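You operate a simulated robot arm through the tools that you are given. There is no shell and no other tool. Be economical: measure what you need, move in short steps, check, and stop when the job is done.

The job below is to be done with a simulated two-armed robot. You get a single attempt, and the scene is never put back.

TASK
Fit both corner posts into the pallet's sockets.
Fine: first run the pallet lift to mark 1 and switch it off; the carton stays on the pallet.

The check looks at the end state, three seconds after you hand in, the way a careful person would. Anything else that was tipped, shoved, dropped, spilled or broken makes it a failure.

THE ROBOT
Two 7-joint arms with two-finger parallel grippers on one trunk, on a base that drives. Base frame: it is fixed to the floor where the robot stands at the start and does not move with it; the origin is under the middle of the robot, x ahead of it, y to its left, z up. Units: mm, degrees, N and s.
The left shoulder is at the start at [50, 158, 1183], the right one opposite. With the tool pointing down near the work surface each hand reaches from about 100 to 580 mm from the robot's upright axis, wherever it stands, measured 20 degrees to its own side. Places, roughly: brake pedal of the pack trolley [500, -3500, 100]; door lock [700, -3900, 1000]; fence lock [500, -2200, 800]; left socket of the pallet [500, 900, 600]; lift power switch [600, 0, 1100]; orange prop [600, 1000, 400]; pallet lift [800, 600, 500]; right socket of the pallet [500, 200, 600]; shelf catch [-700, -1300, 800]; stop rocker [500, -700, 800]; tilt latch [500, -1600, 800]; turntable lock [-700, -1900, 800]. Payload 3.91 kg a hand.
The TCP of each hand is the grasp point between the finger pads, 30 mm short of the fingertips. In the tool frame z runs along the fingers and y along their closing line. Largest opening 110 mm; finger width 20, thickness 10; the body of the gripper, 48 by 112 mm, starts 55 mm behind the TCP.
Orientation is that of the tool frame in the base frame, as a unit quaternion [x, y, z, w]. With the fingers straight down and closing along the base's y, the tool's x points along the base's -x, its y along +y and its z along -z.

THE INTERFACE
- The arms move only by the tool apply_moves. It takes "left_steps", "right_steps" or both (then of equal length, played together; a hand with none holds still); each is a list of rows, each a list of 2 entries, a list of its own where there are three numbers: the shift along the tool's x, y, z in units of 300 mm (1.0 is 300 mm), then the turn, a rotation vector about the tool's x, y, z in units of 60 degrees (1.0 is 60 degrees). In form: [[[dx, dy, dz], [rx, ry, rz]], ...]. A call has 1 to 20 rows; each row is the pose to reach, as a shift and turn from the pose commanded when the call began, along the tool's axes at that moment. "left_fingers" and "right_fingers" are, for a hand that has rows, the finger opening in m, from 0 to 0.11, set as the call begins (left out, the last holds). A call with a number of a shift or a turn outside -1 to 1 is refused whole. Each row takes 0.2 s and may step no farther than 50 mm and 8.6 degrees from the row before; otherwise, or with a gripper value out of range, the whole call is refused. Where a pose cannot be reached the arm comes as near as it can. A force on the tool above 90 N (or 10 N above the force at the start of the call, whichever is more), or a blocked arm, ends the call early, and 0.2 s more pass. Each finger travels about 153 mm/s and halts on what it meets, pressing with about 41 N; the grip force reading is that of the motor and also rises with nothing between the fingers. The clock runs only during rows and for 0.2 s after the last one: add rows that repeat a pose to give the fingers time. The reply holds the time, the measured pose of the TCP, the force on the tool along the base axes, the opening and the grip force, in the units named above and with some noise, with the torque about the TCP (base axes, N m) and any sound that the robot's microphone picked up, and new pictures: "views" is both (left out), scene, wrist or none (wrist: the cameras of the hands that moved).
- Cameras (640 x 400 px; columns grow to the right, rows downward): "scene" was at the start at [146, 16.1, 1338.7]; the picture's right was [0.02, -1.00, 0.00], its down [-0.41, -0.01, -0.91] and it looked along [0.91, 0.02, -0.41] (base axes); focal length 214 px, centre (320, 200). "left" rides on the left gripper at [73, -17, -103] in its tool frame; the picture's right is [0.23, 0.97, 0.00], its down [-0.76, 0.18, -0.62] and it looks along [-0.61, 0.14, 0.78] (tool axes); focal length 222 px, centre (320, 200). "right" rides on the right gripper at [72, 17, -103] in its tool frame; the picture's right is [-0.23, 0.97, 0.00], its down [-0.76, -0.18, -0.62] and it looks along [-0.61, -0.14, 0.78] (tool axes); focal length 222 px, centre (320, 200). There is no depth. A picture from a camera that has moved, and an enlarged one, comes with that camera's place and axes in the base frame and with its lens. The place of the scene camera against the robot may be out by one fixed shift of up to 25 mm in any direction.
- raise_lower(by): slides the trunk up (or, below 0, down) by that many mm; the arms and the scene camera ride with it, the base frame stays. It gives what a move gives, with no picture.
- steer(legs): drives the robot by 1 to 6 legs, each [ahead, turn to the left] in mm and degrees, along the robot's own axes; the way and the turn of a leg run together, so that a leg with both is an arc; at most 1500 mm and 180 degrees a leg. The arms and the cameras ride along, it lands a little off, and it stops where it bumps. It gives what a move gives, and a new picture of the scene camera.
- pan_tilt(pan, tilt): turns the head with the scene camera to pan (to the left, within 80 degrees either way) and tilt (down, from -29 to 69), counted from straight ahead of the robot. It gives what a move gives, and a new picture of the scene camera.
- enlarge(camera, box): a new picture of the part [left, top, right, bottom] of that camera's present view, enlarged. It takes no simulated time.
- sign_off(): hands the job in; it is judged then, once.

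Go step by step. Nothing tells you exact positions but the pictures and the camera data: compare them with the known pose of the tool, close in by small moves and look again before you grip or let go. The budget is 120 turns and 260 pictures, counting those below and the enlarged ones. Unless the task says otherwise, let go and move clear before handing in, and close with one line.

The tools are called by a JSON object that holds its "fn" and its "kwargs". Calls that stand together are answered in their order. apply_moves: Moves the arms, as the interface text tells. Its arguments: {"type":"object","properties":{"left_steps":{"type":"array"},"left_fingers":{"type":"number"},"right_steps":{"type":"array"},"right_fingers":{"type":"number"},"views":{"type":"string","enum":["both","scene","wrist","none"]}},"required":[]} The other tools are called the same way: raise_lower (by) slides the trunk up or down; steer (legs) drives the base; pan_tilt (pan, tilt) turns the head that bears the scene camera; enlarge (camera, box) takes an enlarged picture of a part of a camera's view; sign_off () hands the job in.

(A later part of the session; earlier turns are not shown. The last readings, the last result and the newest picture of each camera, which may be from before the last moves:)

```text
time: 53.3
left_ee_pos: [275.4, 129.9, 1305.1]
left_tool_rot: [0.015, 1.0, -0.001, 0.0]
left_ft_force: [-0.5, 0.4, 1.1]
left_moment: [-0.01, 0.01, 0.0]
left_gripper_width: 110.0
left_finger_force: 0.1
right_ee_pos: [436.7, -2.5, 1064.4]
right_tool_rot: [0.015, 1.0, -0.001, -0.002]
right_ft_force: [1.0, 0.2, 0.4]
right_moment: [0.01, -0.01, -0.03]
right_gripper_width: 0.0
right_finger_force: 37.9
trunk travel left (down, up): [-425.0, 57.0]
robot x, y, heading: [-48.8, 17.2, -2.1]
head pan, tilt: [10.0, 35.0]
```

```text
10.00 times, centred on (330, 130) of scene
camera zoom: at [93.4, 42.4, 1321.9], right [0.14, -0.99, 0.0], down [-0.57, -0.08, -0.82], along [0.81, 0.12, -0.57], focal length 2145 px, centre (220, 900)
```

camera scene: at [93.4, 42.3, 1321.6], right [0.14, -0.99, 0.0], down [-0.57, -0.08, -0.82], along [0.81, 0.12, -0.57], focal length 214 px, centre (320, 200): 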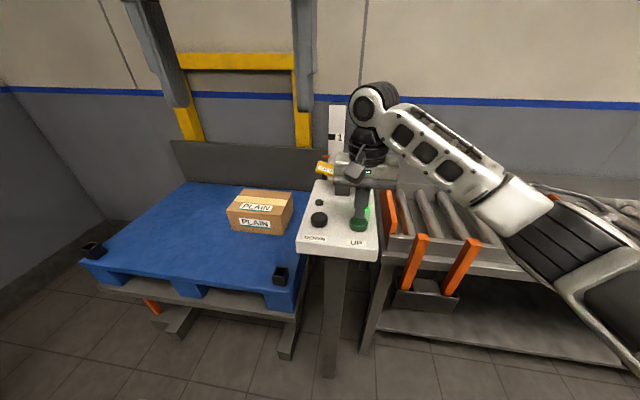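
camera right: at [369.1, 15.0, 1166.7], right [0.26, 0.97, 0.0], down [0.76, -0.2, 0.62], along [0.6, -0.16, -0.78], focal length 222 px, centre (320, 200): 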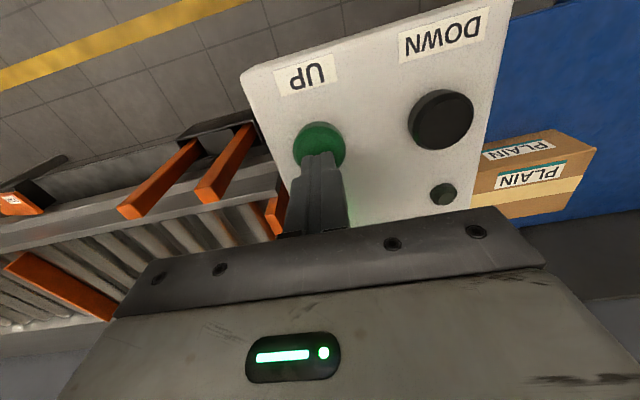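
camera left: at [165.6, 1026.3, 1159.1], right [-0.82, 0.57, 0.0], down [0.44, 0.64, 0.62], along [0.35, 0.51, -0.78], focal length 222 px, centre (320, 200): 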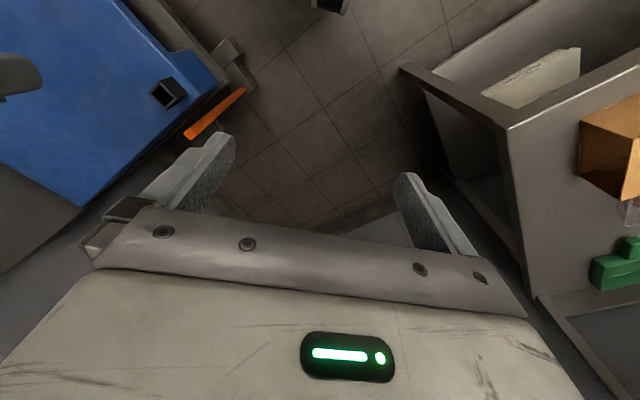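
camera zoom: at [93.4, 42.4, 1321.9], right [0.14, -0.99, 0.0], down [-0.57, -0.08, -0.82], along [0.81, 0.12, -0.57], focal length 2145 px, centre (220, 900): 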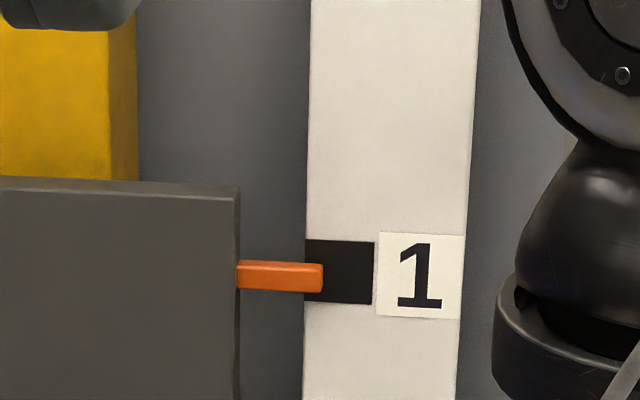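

The pointer is on mark 1. Next I retract the right hand, move closer, and find the OFF end of the rocker.

{"fn": "apply_moves", "kwargs": {"right_steps": [[[0, 0, -0.16], [0, 0, 0]], [[0, 0, -0.32], [0, 0, 0]], [[0.0, -0.1, -0.44], [0, 0, 0]], [[0.14, -0.18, -0.5], [0, 0, 0]], [[0.28, -0.26, -0.55], [0, 0, 0]], [[0.4, -0.34, -0.6], [0, 0, 0]], [[0.5, -0.42, -0.65], [0, 0, 0]], [[0.55, -0.5, -0.7], [0, 0, 0]]], "views": "none"}}

{"fn": "steer", "kwargs": {"legs": [[60, 2]]}}

{"fn": "apply_moves", "kwargs": {"left_steps": [[[-0.1, -0.03, 0.05], [0, 0, 0]], [[-0.25, -0.07, 0.1], [0, 0, 0]], [[-0.35, -0.1, 0.2], [0, 0, 0]], [[-0.35, -0.1, 0.25], [0, 0, 0]]], "left_fingers": 0, "views": "both"}}

```text
refused: row 4 steps farther than a row can; nothing moved
```

```text
time: 54.3
left_ee_pos: [330.4, 140.4, 1305.2]
left_tool_rot: [-0.002, 1.0, -0.001, 0.0]
left_ft_force: [1.5, 0.4, -0.2]
left_moment: [-0.02, 0.01, -0.03]
left_gripper_width: 109.8
left_finger_force: 0.0
right_ee_pos: [498.5, 14.3, 1063.9]
right_tool_rot: [-0.003, 1.0, 0.001, 0.0]
right_ft_force: [1.1, -0.7, -0.5]
right_moment: [0.02, 0.03, 0.0]
right_gripper_width: 0.0
right_finger_force: 37.8
trunk travel left (down, up): [-425.0, 57.0]
robot x, y, heading: [12.4, 17.5, 0.2]
head pan, tilt: [10.0, 35.0]
camera scene: at [152.7, 46.1, 1322.0], right [0.18, -0.98, 0.0], down [-0.57, -0.1, -0.82], along [0.81, 0.15, -0.57], focal length 214 px, centre (320, 200)
```

scene: 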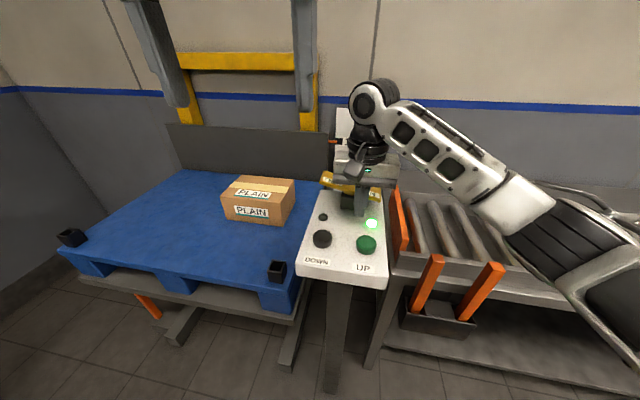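

```text
time: 55.3
left_ee_pos: [435.7, 110.9, 1228.9]
left_tool_rot: [-0.003, 1.0, -0.001, 0.002]
left_ft_force: [-0.6, 0.7, 0.0]
left_moment: [0.02, 0.01, -0.01]
left_gripper_width: 0.0
left_finger_force: 37.7
right_ee_pos: [498.1, 13.7, 1065.7]
right_tool_rot: [-0.001, 1.0, 0.001, 0.002]
right_ft_force: [0.2, 0.3, -0.3]
right_moment: [-0.03, -0.04, 0.02]
right_gripper_width: 0.3
right_finger_force: 38.1
trunk travel left (down, up): [-425.0, 57.0]
robot x, y, heading: [12.3, 17.3, 0.1]
head pan, tilt: [10.0, 35.0]
camera scene: at [151.6, 46.2, 1322.2], right [0.18, -0.98, 0.0], down [-0.56, -0.1, -0.82], along [0.81, 0.15, -0.57], focal length 214 px, centre (320, 200)
camera left: at [362.4, 95.2, 1332.9], right [-0.23, 0.97, 0.0], down [0.76, 0.18, 0.62], along [0.61, 0.14, -0.78], focal length 222 px, centre (320, 200)
```

scene: 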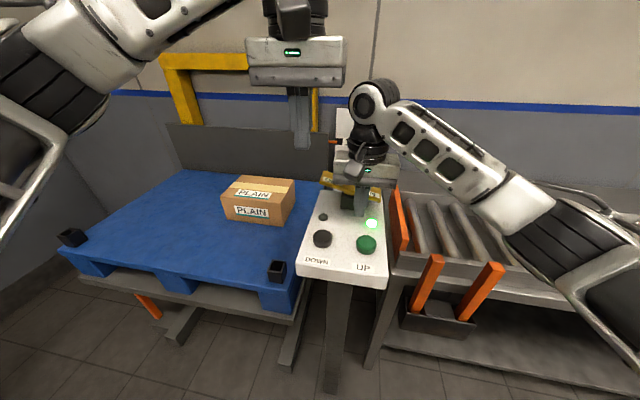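
left: 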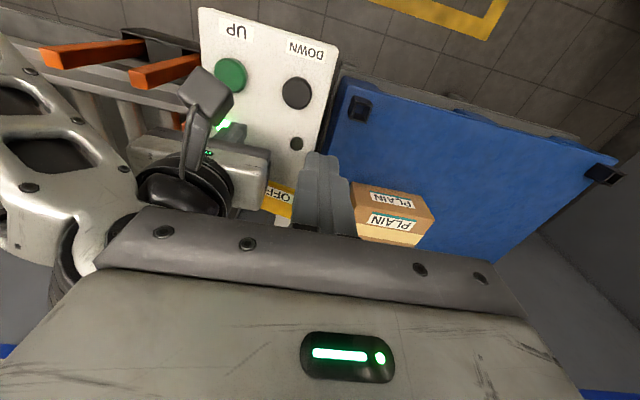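

The right hand's retreat was refused (step too long), but nothing was touched. I retract it now in smaller steps.

{"fn": "apply_moves", "kwargs": {"right_steps": [[[0.06, 0, -0.04], [0, 0, 0]], [[0.1, 0, -0.16], [0, 0, 0]], [[0.14, -0.02, -0.3], [0, 0, 0]], [[0.18, -0.1, -0.42], [0, 0, 0]], [[0.26, -0.2, -0.5], [0, 0, 0]], [[0.36, -0.3, -0.55], [0, 0, 0]], [[0.46, -0.4, -0.6], [0, 0, 0]], [[0.56, -0.5, -0.65], [0, 0, 0]]], "views": "scene"}}

{"fn": "enlarge", "kwargs": {"camera": "left", "box": [180, 60, 400, 240]}}

{"fn": "enlarge", "kwargs": {"camera": "scene", "box": [280, 110, 420, 280]}}

```text
time: 57.1
left_ee_pos: [433.2, 110.7, 1229.4]
left_tool_rot: [-0.002, 1.0, 0.0, 0.0]
left_ft_force: [0.5, -1.2, 0.3]
left_moment: [0.04, -0.01, -0.02]
left_gripper_width: 0.1
left_finger_force: 38.0
right_ee_pos: [327.9, -139.0, 1257.2]
right_tool_rot: [-0.003, 1.0, 0.0, 0.001]
right_ft_force: [-0.8, 0.6, 0.3]
right_moment: [-0.03, -0.01, 0.03]
right_gripper_width: 0.0
right_finger_force: 37.5
trunk travel left (down, up): [-425.0, 57.0]
robot x, y, heading: [11.6, 14.1, 0.3]
head pan, tilt: [10.0, 35.0]
camera scene: at [150.9, 45.4, 1322.3], right [0.18, -0.98, 0.0], down [-0.56, -0.1, -0.82], along [0.81, 0.15, -0.57], focal length 214 px, centre (320, 200)
```

scene: 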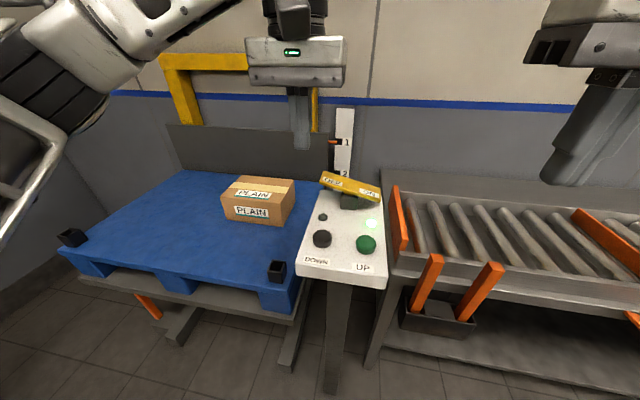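

```text
2.22 times, centred on (290, 150) of left
camera zoom: at [361.5, 94.5, 1333.4], right [-0.23, 0.97, 0.0], down [0.76, 0.18, 0.62], along [0.61, 0.14, -0.78], focal length 494 px, centre (387, 311)
```

zoom: 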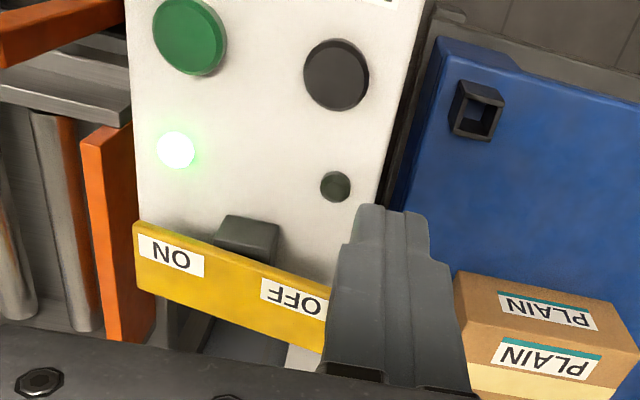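

```text
2.35 times, centred on (350, 195) of scene
camera zoom: at [150.9, 45.4, 1322.3], right [0.18, -0.98, 0.0], down [-0.56, -0.1, -0.82], along [0.81, 0.15, -0.57], focal length 505 px, centre (249, 212)
```

zoom: 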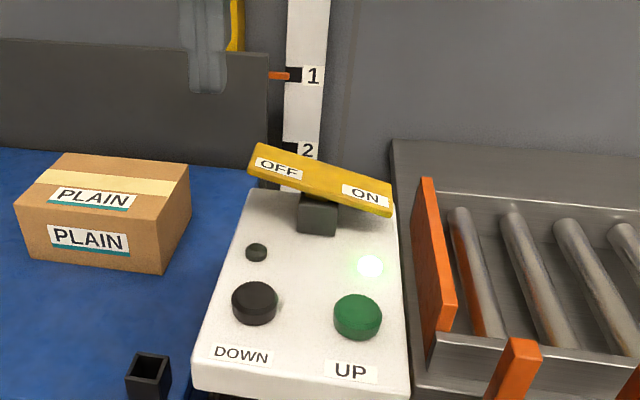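

The OFF end is raised at about [566, 80, 1078]. I bring the left closed fingers above it.

{"fn": "apply_moves", "kwargs": {"left_steps": [[[-0.12, -0.02, 0.05], [0, 0, 0]], [[-0.24, -0.05, 0.1], [0, 0, 0]], [[-0.36, -0.08, 0.17], [0, 0, 0]], [[-0.44, -0.09, 0.25], [0, 0, 0]], [[-0.44, -0.09, 0.313], [0, 0, 0]]], "views": "both"}}

{"fn": "enlarge", "kwargs": {"camera": "scene", "box": [280, 110, 420, 280]}}

```text
time: 58.3
left_ee_pos: [564.8, 81.2, 1133.7]
left_tool_rot: [-0.003, 1.0, 0.0, 0.001]
left_ft_force: [-0.2, -0.6, -0.3]
left_moment: [0.04, 0.0, -0.02]
left_gripper_width: 0.0
left_finger_force: 37.7
right_ee_pos: [328.4, -136.7, 1257.7]
right_tool_rot: [-0.002, 1.0, 0.002, 0.0]
right_ft_force: [-1.0, 1.4, 0.0]
right_moment: [-0.03, 0.0, -0.02]
right_gripper_width: 0.1
right_finger_force: 37.6
trunk travel left (down, up): [-425.0, 57.0]
robot x, y, heading: [10.9, 17.5, 0.1]
head pan, tilt: [10.0, 35.0]
camera scene: at [151.8, 46.2, 1322.2], right [0.18, -0.98, 0.0], down [-0.56, -0.1, -0.82], along [0.81, 0.15, -0.57], focal length 214 px, centre (320, 200)
camera left: at [492.2, 65.5, 1237.3], right [-0.23, 0.97, 0.0], down [0.76, 0.18, 0.62], along [0.61, 0.14, -0.78], focal length 222 px, centre (320, 200)
```

scene: 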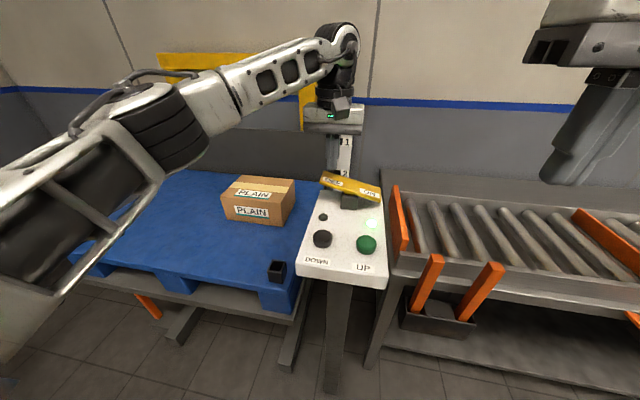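
left: 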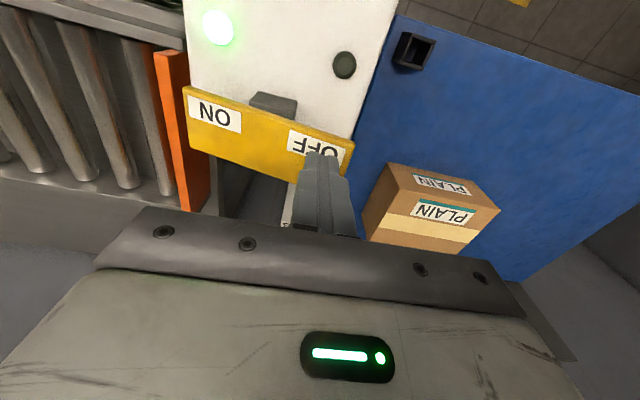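

```text
2.35 times, centred on (350, 195) of scene
camera zoom: at [151.8, 46.2, 1322.2], right [0.18, -0.98, 0.0], down [-0.56, -0.1, -0.82], along [0.81, 0.15, -0.57], focal length 505 px, centre (249, 212)
```

zoom: 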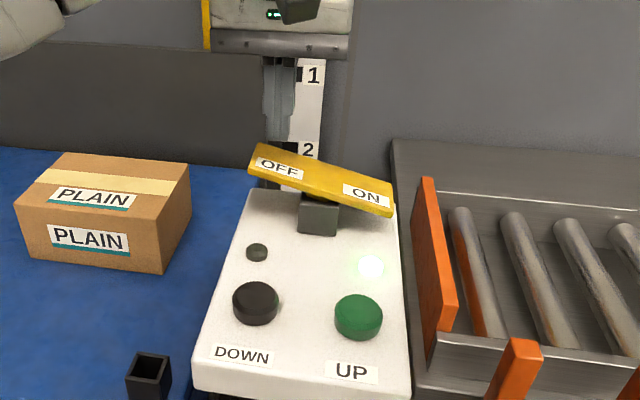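

The fingertips are right above the OFF label. I press down step by step.

{"fn": "apply_moves", "kwargs": {"left_steps": [[[0.02, 0.012, 0.03], [0, 0, 0]], [[0.02, 0.012, 0.06], [0, 0, 0]], [[0.02, 0.012, 0.09], [0, 0, 0]], [[0.02, 0.012, 0.12], [0, 0, 0]], [[0.02, 0.012, 0.15], [0, 0, 0]]], "views": "both"}}

{"fn": "enlarge", "kwargs": {"camera": "scene", "box": [280, 110, 420, 280]}}

```text
time: 59.5
left_ee_pos: [558.4, 89.1, 1088.5]
left_tool_rot: [-0.002, 1.0, -0.001, 0.0]
left_ft_force: [-0.9, 0.0, 0.4]
left_moment: [0.0, 0.02, 0.01]
left_gripper_width: 0.0
left_finger_force: 38.0
right_ee_pos: [328.6, -138.2, 1257.2]
right_tool_rot: [-0.002, 1.0, 0.001, 0.001]
right_ft_force: [0.3, -0.6, 0.1]
right_moment: [0.02, -0.02, -0.02]
right_gripper_width: 0.0
right_finger_force: 38.0
trunk travel left (down, up): [-425.0, 57.0]
robot x, y, heading: [7.9, 14.9, 0.3]
head pan, tilt: [10.0, 35.0]
camera scene: at [152.0, 46.0, 1322.1], right [0.18, -0.98, 0.0], down [-0.56, -0.1, -0.82], along [0.81, 0.15, -0.57], focal length 214 px, centre (320, 200)
camera left: at [486.5, 72.4, 1194.1], right [-0.23, 0.97, 0.0], down [0.76, 0.18, 0.62], along [0.61, 0.14, -0.78], focal length 222 px, centre (320, 200)
```

scene: 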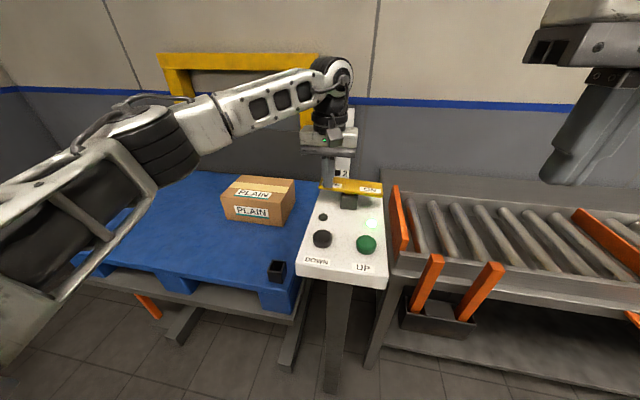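
left: 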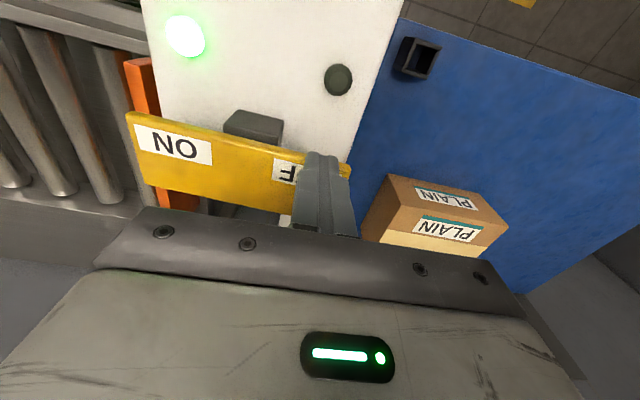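

```text
2.35 times, centred on (350, 195) of scene
camera zoom: at [152.0, 46.0, 1322.1], right [0.18, -0.98, 0.0], down [-0.56, -0.1, -0.82], along [0.81, 0.15, -0.57], focal length 505 px, centre (249, 212)
```

zoom: 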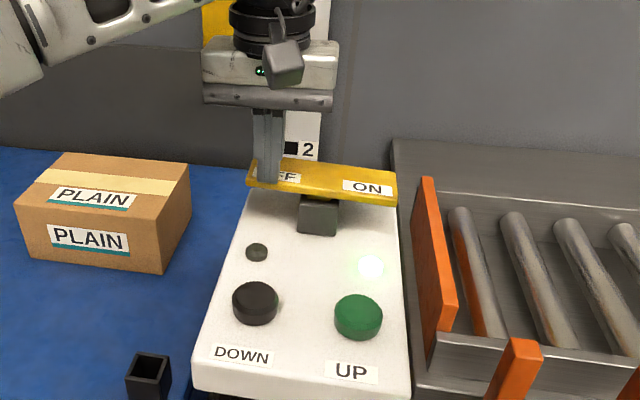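

The rocker is turning, halfway. I keep pressing.

{"fn": "apply_moves", "kwargs": {"left_steps": [[[0, 0, 0.03], [0, 0, 0]], [[0, 0, 0.06], [0, 0, 0]], [[0, 0, 0.085], [0, 0, 0]], [[0, 0, 0.105], [0, 0, 0]]], "views": "scene"}}

{"fn": "enlarge", "kwargs": {"camera": "scene", "box": [280, 110, 420, 280]}}

```text
time: 60.5
left_ee_pos: [558.4, 87.7, 1075.2]
left_tool_rot: [-0.003, 1.0, -0.006, 0.012]
left_ft_force: [1.6, 6.7, 62.2]
left_moment: [-0.4, -0.04, 0.06]
left_gripper_width: 0.0
left_finger_force: 38.0
right_ee_pos: [324.0, -137.4, 1260.8]
right_tool_rot: [-0.003, 1.0, 0.001, 0.004]
right_ft_force: [0.1, 0.3, -1.0]
right_moment: [0.02, 0.03, -0.01]
right_gripper_width: 0.2
right_finger_force: 37.6
trunk travel left (down, up): [-425.0, 57.0]
robot x, y, heading: [10.6, 15.1, 0.3]
head pan, tilt: [10.0, 35.0]
camera scene: at [146.2, 46.2, 1323.8], right [0.18, -0.98, 0.0], down [-0.56, -0.1, -0.82], along [0.81, 0.15, -0.57], focal length 214 px, centre (320, 200)
```

scene: 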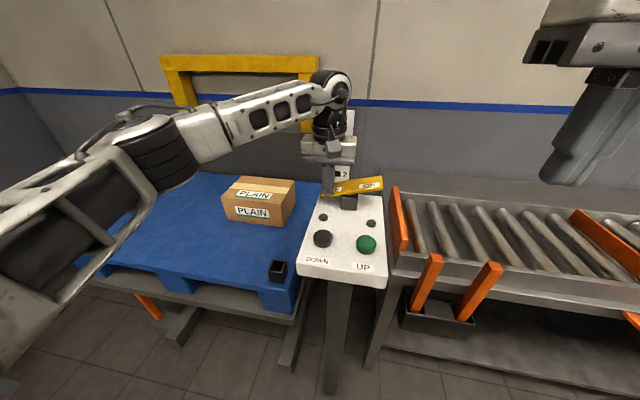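

```text
2.35 times, centred on (350, 195) of scene
camera zoom: at [146.2, 46.2, 1323.8], right [0.18, -0.98, 0.0], down [-0.56, -0.1, -0.82], along [0.81, 0.15, -0.57], focal length 505 px, centre (249, 212)
```

zoom: 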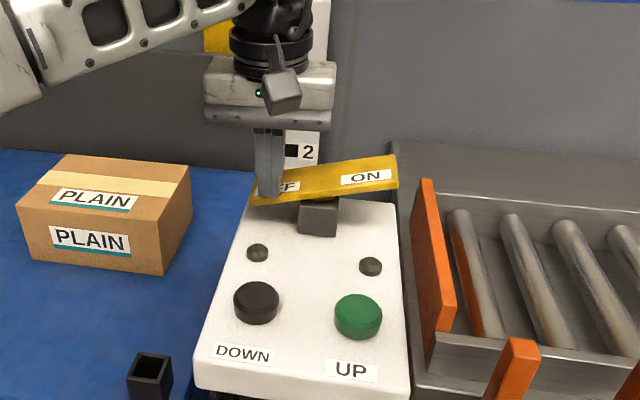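

The power lamp is out: the lift is off. I retract the left hand and check the rocker and pointer.

{"fn": "apply_moves", "kwargs": {"left_steps": [[[0, 0, -0.05], [0, 0, 0]], [[0.02, 0, -0.18], [0, 0, 0]], [[0.1, 0.02, -0.3], [0, 0, 0]], [[0.22, 0.04, -0.4], [0, 0, 0]], [[0.34, 0.06, -0.48], [0, 0, 0]], [[0.46, 0.1, -0.55], [0, 0, 0]], [[0.58, 0.14, -0.6], [0, 0, 0]], [[0.7, 0.18, -0.65], [0, 0, 0]], [[0.75, 0.18, -0.65], [0, 0, 0]]], "left_fingers": 0.11, "views": "scene"}}

{"fn": "enlarge", "kwargs": {"camera": "scene", "box": [280, 110, 420, 280]}}

{"fn": "pan_tilt", "kwargs": {"pan": -15, "tilt": 50}}

{"fn": "enlarge", "kwargs": {"camera": "scene", "box": [240, 100, 420, 260]}}

```text
time: 62.5
left_ee_pos: [337.3, 140.3, 1256.4]
left_tool_rot: [-0.004, 1.0, -0.001, 0.0]
left_ft_force: [-0.1, 0.3, 0.2]
left_moment: [0.03, 0.0, -0.03]
left_gripper_width: 110.0
left_finger_force: 0.0
right_ee_pos: [330.2, -136.3, 1257.2]
right_tool_rot: [-0.002, 1.0, 0.001, 0.001]
right_ft_force: [0.7, -0.6, -0.5]
right_moment: [0.0, 0.0, 0.03]
right_gripper_width: 0.2
right_finger_force: 37.3
trunk travel left (down, up): [-425.0, 57.0]
robot x, y, heading: [9.8, 16.1, 0.2]
head pan, tilt: [10.0, 35.0]
camera scene: at [152.0, 45.8, 1322.1], right [0.18, -0.98, 0.0], down [-0.56, -0.1, -0.82], along [0.81, 0.15, -0.57], focal length 214 px, centre (320, 200)
```

scene: 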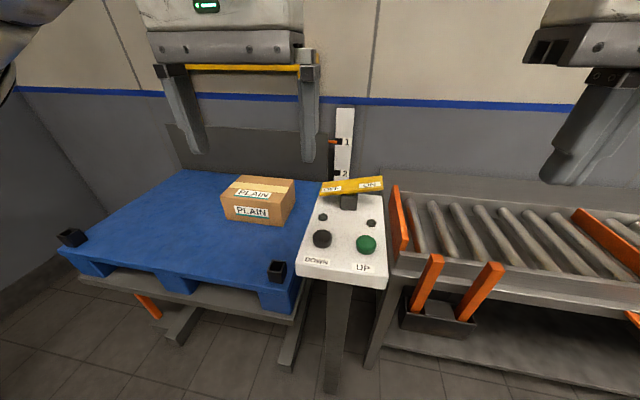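

```text
2.35 times, centred on (350, 195) of scene
camera zoom: at [152.0, 45.8, 1322.1], right [0.18, -0.98, 0.0], down [-0.56, -0.1, -0.82], along [0.81, 0.15, -0.57], focal length 505 px, centre (249, 212)
```

zoom: 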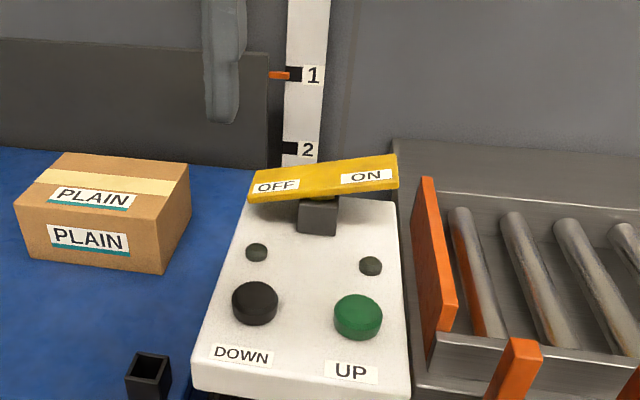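

```text
time: 63.4
left_ee_pos: [337.7, 138.9, 1257.0]
left_tool_rot: [-0.002, 1.0, -0.001, 0.0]
left_ft_force: [0.1, -0.5, -0.2]
left_moment: [0.01, 0.02, 0.02]
left_gripper_width: 109.8
left_finger_force: 0.0
right_ee_pos: [329.8, -138.0, 1257.4]
right_tool_rot: [-0.002, 1.0, 0.001, 0.001]
right_ft_force: [0.6, 0.7, 1.1]
right_moment: [0.02, 0.0, -0.06]
right_gripper_width: 0.0
right_finger_force: 37.8
trunk travel left (down, up): [-425.0, 57.0]
robot x, y, heading: [11.4, 15.4, 0.3]
head pan, tilt: [-15.0, 50.0]
camera scene: at [139.6, 10.8, 1300.5], right [-0.25, -0.97, 0.0], down [-0.74, 0.19, -0.64], along [0.62, -0.16, -0.77], focal length 214 px, centre (320, 200)
```

scene: 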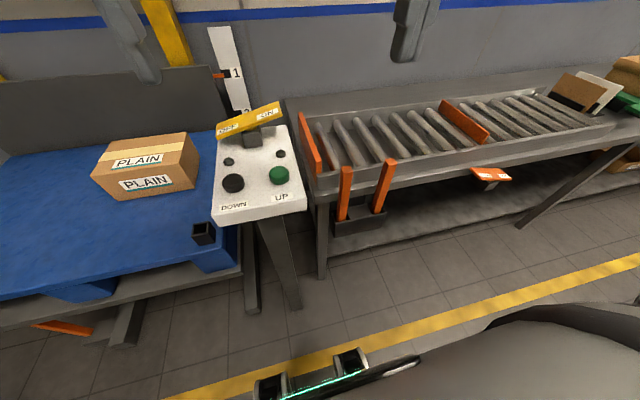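

```text
2.50 times, centred on (330, 180) of scene
camera zoom: at [139.6, 10.8, 1300.5], right [-0.25, -0.97, 0.0], down [-0.74, 0.19, -0.64], along [0.62, -0.16, -0.77], focal length 536 px, centre (295, 250)
```

zoom: 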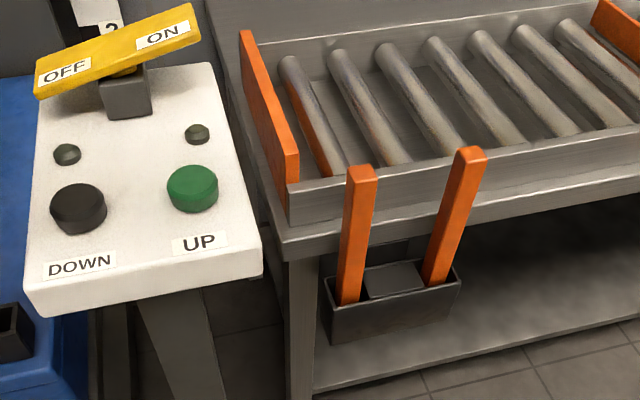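

Lift stands at mark 1 with power off. Now I look at the posts with the right wrist camera, opening the right fingers.

{"fn": "apply_moves", "kwargs": {"right_steps": [[[0, 0, 0], [0, 0, 0]], [[0, 0, 0], [0, 0, 0]], [[0, 0, 0], [0, 0, 0]]], "right_fingers": 0.11, "views": "wrist"}}

{"fn": "enlarge", "kwargs": {"camera": "right", "box": [160, 60, 440, 240]}}

```text
time: 64.2
left_ee_pos: [337.3, 139.8, 1255.2]
left_tool_rot: [-0.003, 1.0, -0.002, 0.001]
left_ft_force: [0.5, 0.1, 0.1]
left_moment: [0.02, -0.04, 0.03]
left_gripper_width: 110.1
left_finger_force: 0.1
right_ee_pos: [328.5, -137.4, 1255.8]
right_tool_rot: [-0.002, 1.0, 0.001, 0.0]
right_ft_force: [-0.7, 0.4, -0.1]
right_moment: [-0.03, -0.01, 0.01]
right_gripper_width: 109.9
right_finger_force: 0.0
trunk travel left (down, up): [-425.0, 57.0]
robot x, y, heading: [9.9, 16.0, 0.0]
head pan, tilt: [-15.0, 50.0]
camera right: at [257.2, -121.3, 1361.2], right [0.22, 0.97, 0.0], down [0.76, -0.18, 0.62], along [0.61, -0.14, -0.78], focal length 222 px, centre (320, 200)
```

right: 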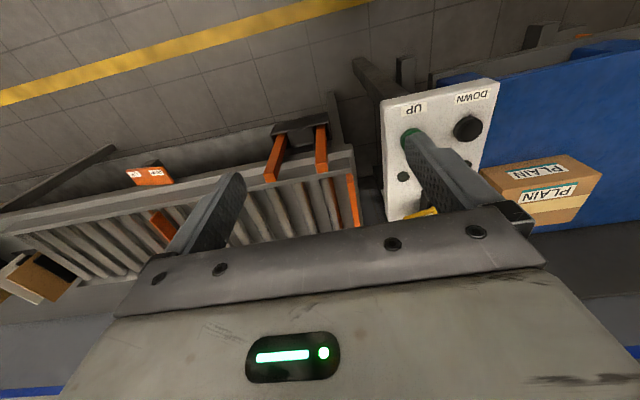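

```text
2.22 times, centred on (300, 150) of right
camera zoom: at [257.2, -121.3, 1361.2], right [0.22, 0.97, 0.0], down [0.76, -0.18, 0.62], along [0.61, -0.14, -0.78], focal length 494 px, centre (364, 311)
```

zoom: 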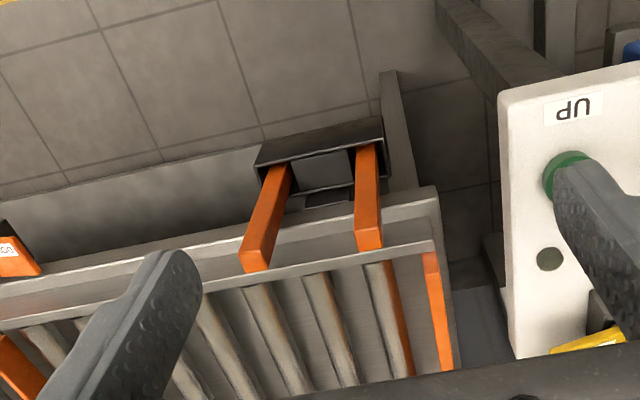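

Post A top is about [505, -171, 930], post B about [504, -290, 930]. I move the open right hand above post A.

{"fn": "apply_moves", "kwargs": {"right_steps": [[[-0.12, -0.02, 0.05], [0, 0, 0]], [[-0.24, -0.04, 0.12], [0, 0, 0]], [[-0.36, -0.06, 0.2], [0, 0, 0]], [[-0.46, -0.08, 0.3], [0, 0, 0]], [[-0.54, -0.1, 0.42], [0, 0, 0]], [[-0.58, -0.113, 0.55], [0, 0, 0]], [[-0.58, -0.113, 0.66], [0, 0, 0]]], "views": "both"}}

```text
time: 65.8
left_ee_pos: [337.6, 139.5, 1254.9]
left_tool_rot: [-0.002, 1.0, -0.001, 0.0]
left_ft_force: [-0.2, 0.4, 0.6]
left_moment: [0.0, 0.01, 0.0]
left_gripper_width: 109.7
left_finger_force: 0.0
right_ee_pos: [504.1, -170.0, 1057.9]
right_tool_rot: [-0.002, 1.0, 0.0, 0.002]
right_ft_force: [-0.3, -0.9, 0.2]
right_moment: [-0.02, 0.0, -0.04]
right_gripper_width: 110.3
right_finger_force: 0.0
trunk travel left (down, up): [-425.0, 57.0]
robot x, y, heading: [11.5, 16.2, 0.3]
head pan, tilt: [-15.0, 50.0]
camera scene: at [139.7, 10.6, 1300.4], right [-0.26, -0.97, 0.0], down [-0.74, 0.2, -0.64], along [0.62, -0.16, -0.77], focal length 214 px, centre (320, 200)
camera right: at [432.6, -154.8, 1163.0], right [0.22, 0.97, 0.0], down [0.76, -0.18, 0.62], along [0.61, -0.14, -0.78], focal length 222 px, centre (320, 200)
```

scene: 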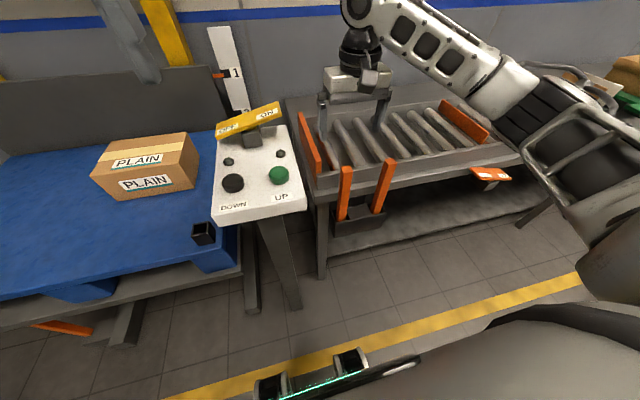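
right: 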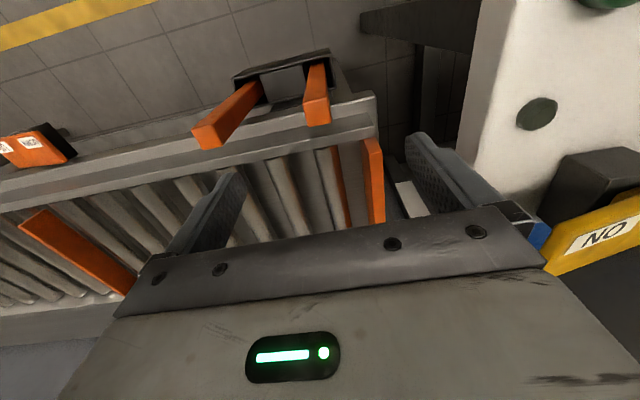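

{"fn": "enlarge", "kwargs": {"camera": "right", "box": [180, 40, 420, 190]}}

```text
2.67 times, centred on (300, 115) of right
camera zoom: at [432.6, -154.8, 1163.0], right [0.22, 0.97, 0.0], down [0.76, -0.18, 0.62], along [0.61, -0.14, -0.78], focal length 592 px, centre (373, 427)
```

zoom: 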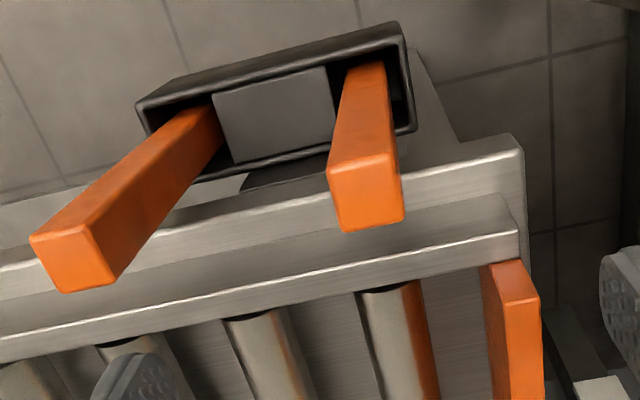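

Post A's top centre refines to about [498, -171, 945], about 24 mm square. I narrow the fingers and descend partway.

{"fn": "apply_moves", "kwargs": {"right_steps": [[[0.02, -0.003, 0.08], [0, 0, 0]], [[0.025, -0.003, 0.18], [0, 0, 0]], [[0.025, -0.003, 0.26], [0, 0, 0]]], "right_fingers": 0.07, "views": "both"}}

{"fn": "enlarge", "kwargs": {"camera": "right", "box": [220, 30, 420, 180]}}

{"fn": "enlarge", "kwargs": {"camera": "scene", "box": [300, 60, 420, 240]}}

```text
time: 66.6
left_ee_pos: [336.6, 139.6, 1256.8]
left_tool_rot: [-0.002, 1.0, -0.001, 0.0]
left_ft_force: [0.4, -0.1, -0.5]
left_moment: [0.0, 0.0, -0.02]
left_gripper_width: 109.9
left_finger_force: 0.0
right_ee_pos: [496.4, -171.0, 981.1]
right_tool_rot: [-0.001, 1.0, 0.001, 0.001]
right_ft_force: [-0.6, -0.2, 0.0]
right_moment: [0.03, -0.02, 0.01]
right_gripper_width: 69.9
right_finger_force: 0.0
trunk travel left (down, up): [-425.0, 57.0]
robot x, y, heading: [12.3, 19.1, 0.2]
head pan, tilt: [-15.0, 50.0]
camera scene: at [139.7, 10.7, 1300.4], right [-0.26, -0.97, 0.0], down [-0.74, 0.2, -0.64], along [0.62, -0.16, -0.77], focal length 214 px, centre (320, 200)
camera right: at [425.1, -154.9, 1086.5], right [0.22, 0.97, 0.0], down [0.76, -0.18, 0.62], along [0.61, -0.14, -0.78], focal length 222 px, centre (320, 200)
```

scene: 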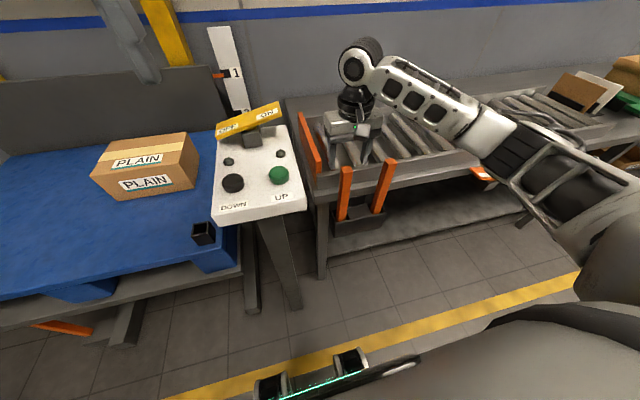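
right: 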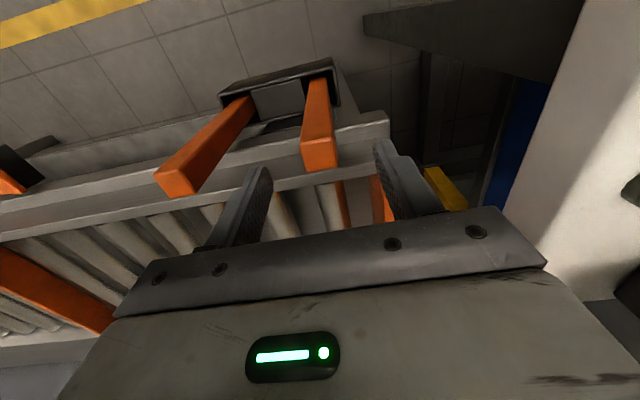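

```text
2.67 times, centred on (320, 105) of right
camera zoom: at [425.1, -154.9, 1086.5], right [0.22, 0.97, 0.0], down [0.76, -0.18, 0.62], along [0.61, -0.14, -0.78], focal length 592 px, centre (320, 453)
```

zoom: 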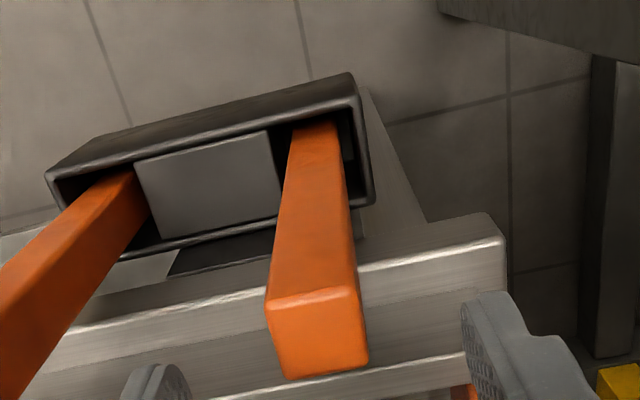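

```text
2.22 times, centred on (360, 150) of scene
camera zoom: at [139.7, 10.7, 1300.4], right [-0.26, -0.97, 0.0], down [-0.74, 0.2, -0.64], along [0.62, -0.16, -0.77], focal length 477 px, centre (231, 311)
```

zoom: 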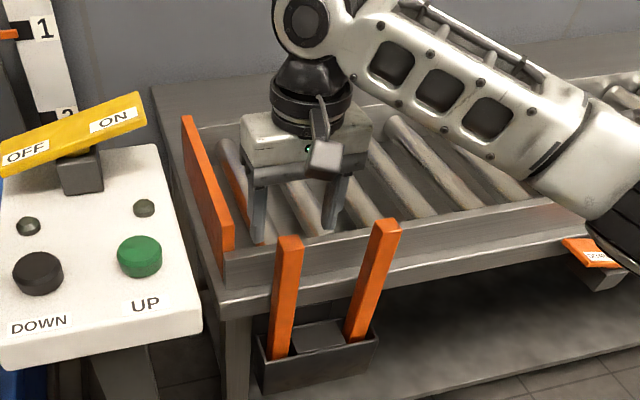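

Fingers straddle post A well. I descend to grip about 43 mm below its top.

{"fn": "apply_moves", "kwargs": {"right_steps": [[[-0.005, -0.002, 0.1], [0, 0, 0]], [[-0.005, -0.002, 0.2], [0, 0, 0]], [[-0.005, -0.002, 0.277], [0, 0, 0]], [[-0.005, -0.002, 0.277], [0, 0, 0]]], "views": "both"}}

{"fn": "enlarge", "kwargs": {"camera": "scene", "box": [300, 60, 420, 240]}}

```text
time: 67.6
left_ee_pos: [337.1, 140.1, 1256.2]
left_tool_rot: [-0.003, 1.0, -0.001, 0.0]
left_ft_force: [0.4, 0.1, -0.6]
left_moment: [0.04, 0.01, -0.01]
left_gripper_width: 110.0
left_finger_force: 0.0
right_ee_pos: [499.3, -169.3, 898.9]
right_tool_rot: [-0.002, 1.0, 0.001, 0.001]
right_ft_force: [-0.1, -0.4, 0.2]
right_moment: [0.02, -0.01, 0.02]
right_gripper_width: 69.9
right_finger_force: 0.0
trunk travel left (down, up): [-425.0, 57.0]
robot x, y, heading: [12.2, 17.8, 0.2]
head pan, tilt: [-15.0, 50.0]
camera scene: at [139.5, 10.8, 1300.4], right [-0.26, -0.97, 0.0], down [-0.74, 0.2, -0.64], along [0.62, -0.16, -0.77], focal length 214 px, centre (320, 200)
camera right: at [427.4, -153.3, 1002.8], right [0.22, 0.97, 0.0], down [0.76, -0.18, 0.62], along [0.61, -0.14, -0.78], focal length 222 px, centre (320, 200)
```

scene: 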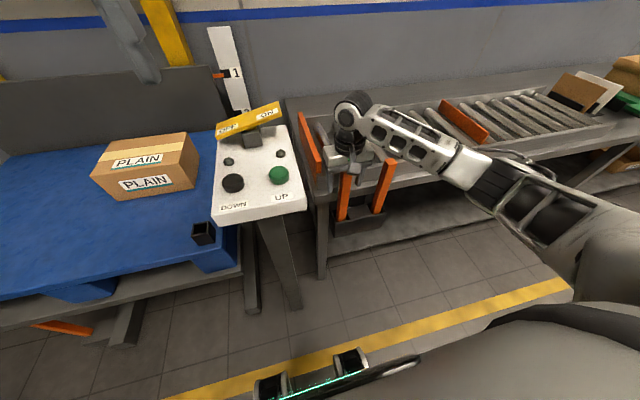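
right: 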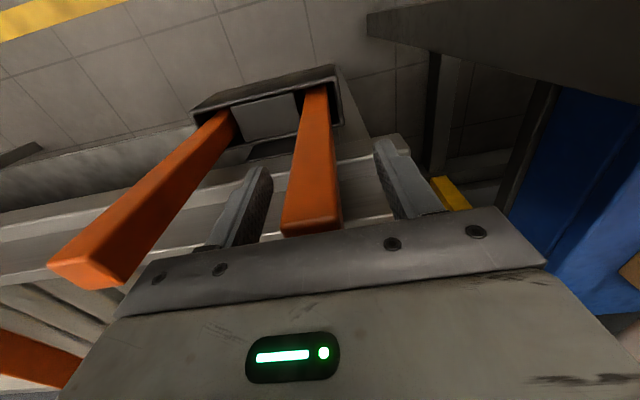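

```text
2.22 times, centred on (360, 150) of scene
camera zoom: at [139.5, 10.8, 1300.4], right [-0.26, -0.97, 0.0], down [-0.74, 0.2, -0.64], along [0.62, -0.16, -0.77], focal length 477 px, centre (231, 311)
```

zoom: 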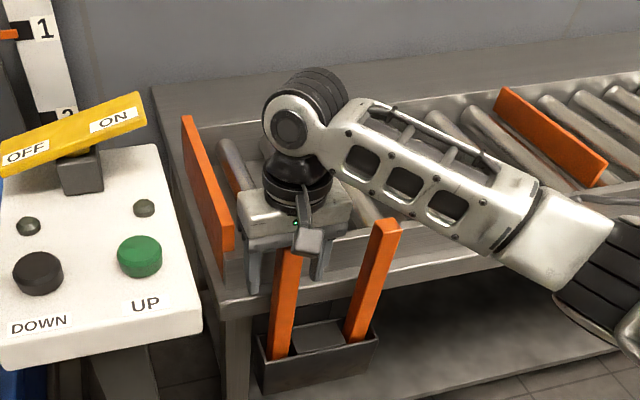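

The post lies between the fingers. I close them.

{"fn": "apply_moves", "kwargs": {"right_steps": [[[0, 0, 0], [0, 0, 0]], [[0, 0, 0], [0, 0, 0]], [[0, 0, 0], [0, 0, 0]], [[0, 0, 0], [0, 0, 0]]], "right_fingers": 0.0, "views": "wrist"}}

```text
time: 68.6
left_ee_pos: [336.9, 140.0, 1256.0]
left_tool_rot: [-0.003, 1.0, -0.001, 0.0]
left_ft_force: [0.2, 0.3, -0.1]
left_moment: [0.01, 0.0, 0.02]
left_gripper_width: 110.0
left_finger_force: 0.1
right_ee_pos: [500.0, -168.8, 899.3]
right_tool_rot: [-0.002, 1.0, 0.001, 0.001]
right_ft_force: [-0.3, 0.1, 0.3]
right_moment: [-0.01, 0.0, -0.03]
right_gripper_width: 25.6
right_finger_force: 41.6
trunk travel left (down, up): [-425.0, 57.0]
robot x, y, heading: [11.7, 15.7, 0.1]
head pan, tilt: [-15.0, 50.0]
camera right: at [427.5, -153.3, 1003.0], right [0.22, 0.97, 0.0], down [0.76, -0.17, 0.62], along [0.61, -0.14, -0.78], focal length 222 px, centre (320, 200)
```

right: 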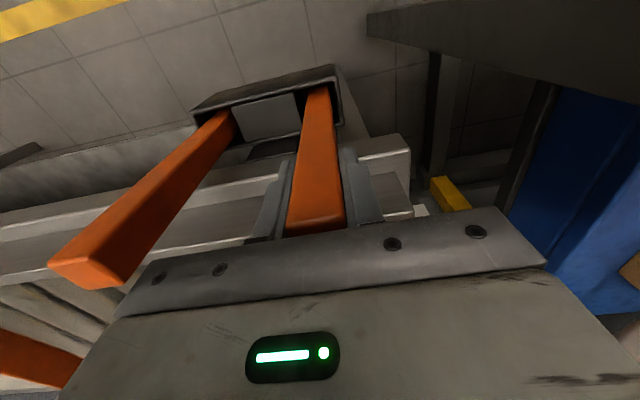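

Post gripped (25.6 mm). I lift straight up.

{"fn": "apply_moves", "kwargs": {"right_steps": [[[0, 0, -0.05], [0, 0, 0]], [[0, 0, -0.15], [0, 0, 0]], [[0, 0, -0.25], [0, 0, 0]], [[0, 0, -0.35], [0, 0, 0]], [[0, 0, -0.45], [0, 0, 0]], [[0, 0, -0.55], [0, 0, 0]], [[0, 0, -0.65], [0, 0, 0]]], "views": "both"}}

```text
time: 70.2
left_ee_pos: [336.8, 140.8, 1257.4]
left_tool_rot: [-0.003, 1.0, 0.0, 0.0]
left_ft_force: [0.7, 0.3, 0.1]
left_moment: [0.01, 0.01, 0.02]
left_gripper_width: 110.3
left_finger_force: 0.1
right_ee_pos: [496.4, -171.0, 1092.9]
right_tool_rot: [-0.002, 1.0, 0.001, 0.001]
right_ft_force: [0.6, -0.5, -1.6]
right_moment: [-0.03, 0.0, 0.02]
right_gripper_width: 25.8
right_finger_force: 41.3
trunk travel left (down, up): [-425.0, 57.0]
robot x, y, heading: [9.1, 17.8, 0.2]
head pan, tilt: [-15.0, 50.0]
camera scene: at [139.5, 10.9, 1300.4], right [-0.26, -0.97, 0.0], down [-0.74, 0.2, -0.64], along [0.62, -0.16, -0.77], focal length 214 px, centre (320, 200)
camera right: at [424.7, -154.3, 1197.1], right [0.22, 0.97, 0.0], down [0.76, -0.18, 0.62], along [0.61, -0.14, -0.78], focal length 222 px, centre (320, 200)
```

scene: 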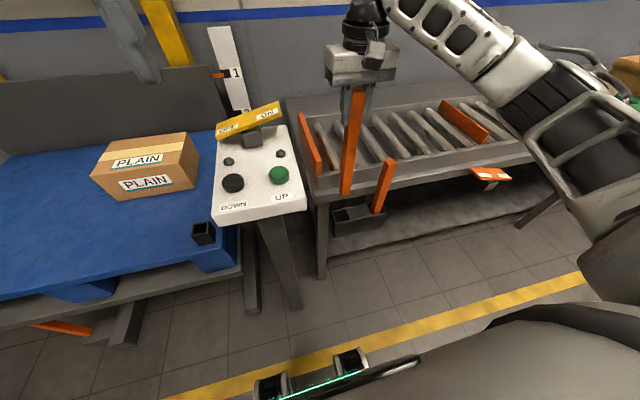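
right: 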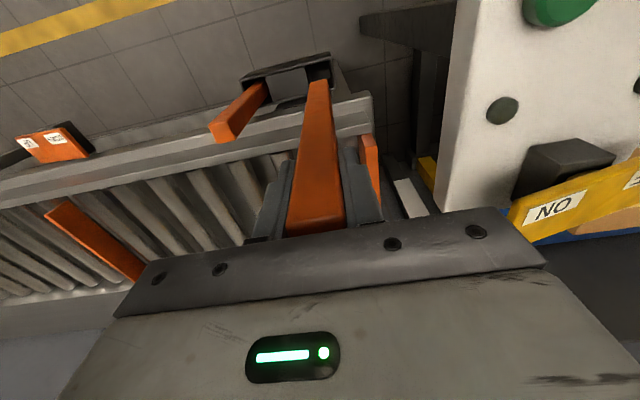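

Post A is out; its bottom is about 258 mm below the TCP. I retract it toward me, then drive to face the right socket (top about [484, 210, 835]).

{"fn": "apply_moves", "kwargs": {"right_steps": [[[0.1, 0, -0.08], [0, 0, 0]], [[0.22, 0.0, -0.15], [0, 0, 0]], [[0.34, 0.03, -0.19], [0, 0, 0]], [[0.46, 0.05, -0.19], [0, 0, 0]], [[0.58, 0.08, -0.19], [0, 0, 0]], [[0.65, 0.1, -0.19], [0, 0, 0]]], "views": "none"}}

{"fn": "steer", "kwargs": {"legs": [[-170, 0]]}}

```text
time: 71.6
left_ee_pos: [336.5, 138.9, 1256.4]
left_tool_rot: [-0.003, 1.0, -0.001, 0.0]
left_ft_force: [0.2, -0.2, -0.8]
left_moment: [0.01, 0.0, 0.0]
left_gripper_width: 110.1
left_finger_force: 0.1
right_ee_pos: [302.8, -142.0, 1152.2]
right_tool_rot: [-0.002, 1.0, -0.001, 0.001]
right_ft_force: [0.3, 0.1, -1.5]
right_moment: [-0.03, -0.01, 0.02]
right_gripper_width: 25.7
right_finger_force: 41.4
trunk travel left (down, up): [-425.0, 57.0]
robot x, y, heading: [12.1, 17.0, 0.3]
head pan, tilt: [-15.0, 50.0]
```

```text
time: 73.0
left_ee_pos: [173.2, 139.3, 1255.6]
left_tool_rot: [-0.002, 1.0, 0.0, 0.0]
left_ft_force: [-0.4, 0.9, 0.9]
left_moment: [0.03, -0.04, 0.01]
left_gripper_width: 110.1
left_finger_force: 0.2
right_ee_pos: [137.6, -142.4, 1152.1]
right_tool_rot: [-0.001, 1.0, 0.001, 0.001]
right_ft_force: [-0.7, -1.5, -1.1]
right_moment: [-0.04, -0.01, -0.02]
right_gripper_width: 25.6
right_finger_force: 41.1
trunk travel left (down, up): [-425.0, 57.0]
robot x, y, heading: [-155.1, 20.4, 0.3]
head pan, tilt: [-15.0, 50.0]
camera scene: at [-27.1, 10.0, 1300.5], right [-0.26, -0.97, 0.0], down [-0.74, 0.2, -0.64], along [0.62, -0.17, -0.77], focal length 214 px, centre (320, 200)
```

scene: 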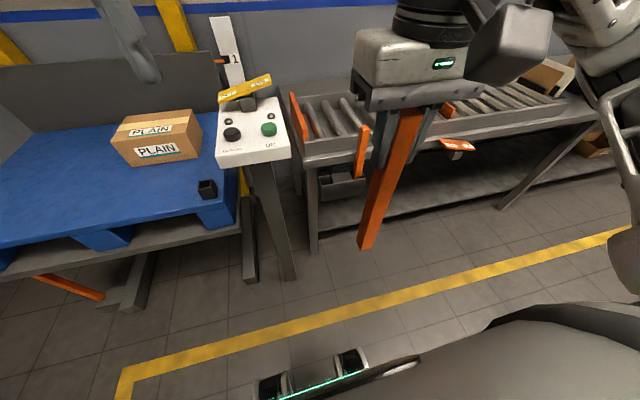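

{"fn": "steer", "kwargs": {"legs": [[0, 89.7], [365, 0], [0, -90], [150, 0]]}}

{"fn": "pan_tilt", "kwargs": {"pan": -10, "tilt": 45}}

```text
time: 83.8
left_ee_pos: [331.3, 492.9, 1255.0]
left_tool_rot: [0.005, 1.0, -0.001, 0.0]
left_ft_force: [0.1, 0.2, -0.4]
left_moment: [0.0, 0.0, 0.03]
left_gripper_width: 110.3
left_finger_force: 0.1
right_ee_pos: [294.2, 212.8, 1151.8]
right_tool_rot: [0.005, 1.0, 0.001, 0.001]
right_ft_force: [0.3, -0.2, -1.9]
right_moment: [-0.01, 0.01, -0.02]
right_gripper_width: 25.9
right_finger_force: 41.0
trunk travel left (down, up): [-425.0, 57.0]
robot x, y, heading: [4.9, 374.7, -0.7]
head pan, tilt: [-15.0, 50.0]
camera scene: at [131.6, 367.2, 1300.3], right [-0.27, -0.96, 0.0], down [-0.74, 0.21, -0.64], along [0.62, -0.17, -0.77], focal length 214 px, centre (320, 200)
```

scene: 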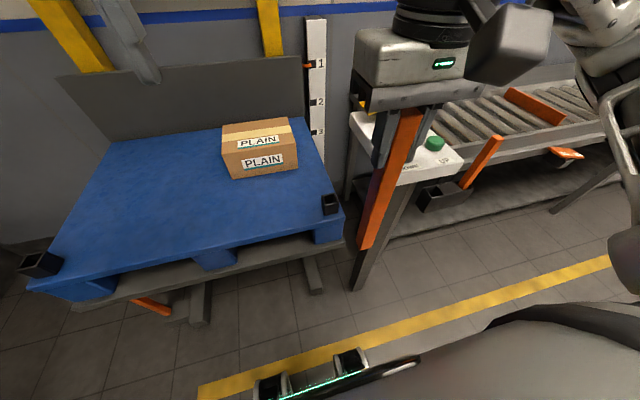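

```text
time: 84.4
left_ee_pos: [330.9, 493.8, 1256.3]
left_tool_rot: [0.005, 1.0, 0.0, 0.0]
left_ft_force: [-0.6, 0.0, -0.6]
left_moment: [0.02, 0.01, -0.01]
left_gripper_width: 110.1
left_finger_force: 0.1
right_ee_pos: [292.8, 213.2, 1151.9]
right_tool_rot: [0.005, 1.0, 0.0, 0.0]
right_ft_force: [-0.1, 0.4, -1.7]
right_moment: [-0.01, 0.03, -0.01]
right_gripper_width: 25.7
right_finger_force: 41.1
trunk travel left (down, up): [-425.0, 57.0]
robot x, y, heading: [0.7, 373.2, -0.5]
head pan, tilt: [-10.0, 45.0]
camera scene: at [136.5, 372.9, 1307.3], right [-0.18, -0.98, 0.0], down [-0.7, 0.13, -0.71], along [0.69, -0.13, -0.71], focal length 214 px, centre (320, 200)
```

scene: 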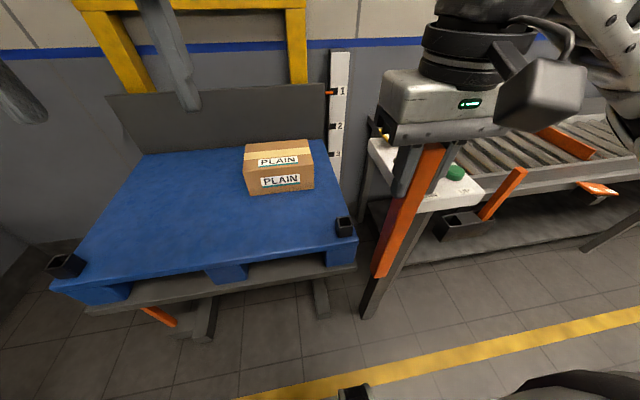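

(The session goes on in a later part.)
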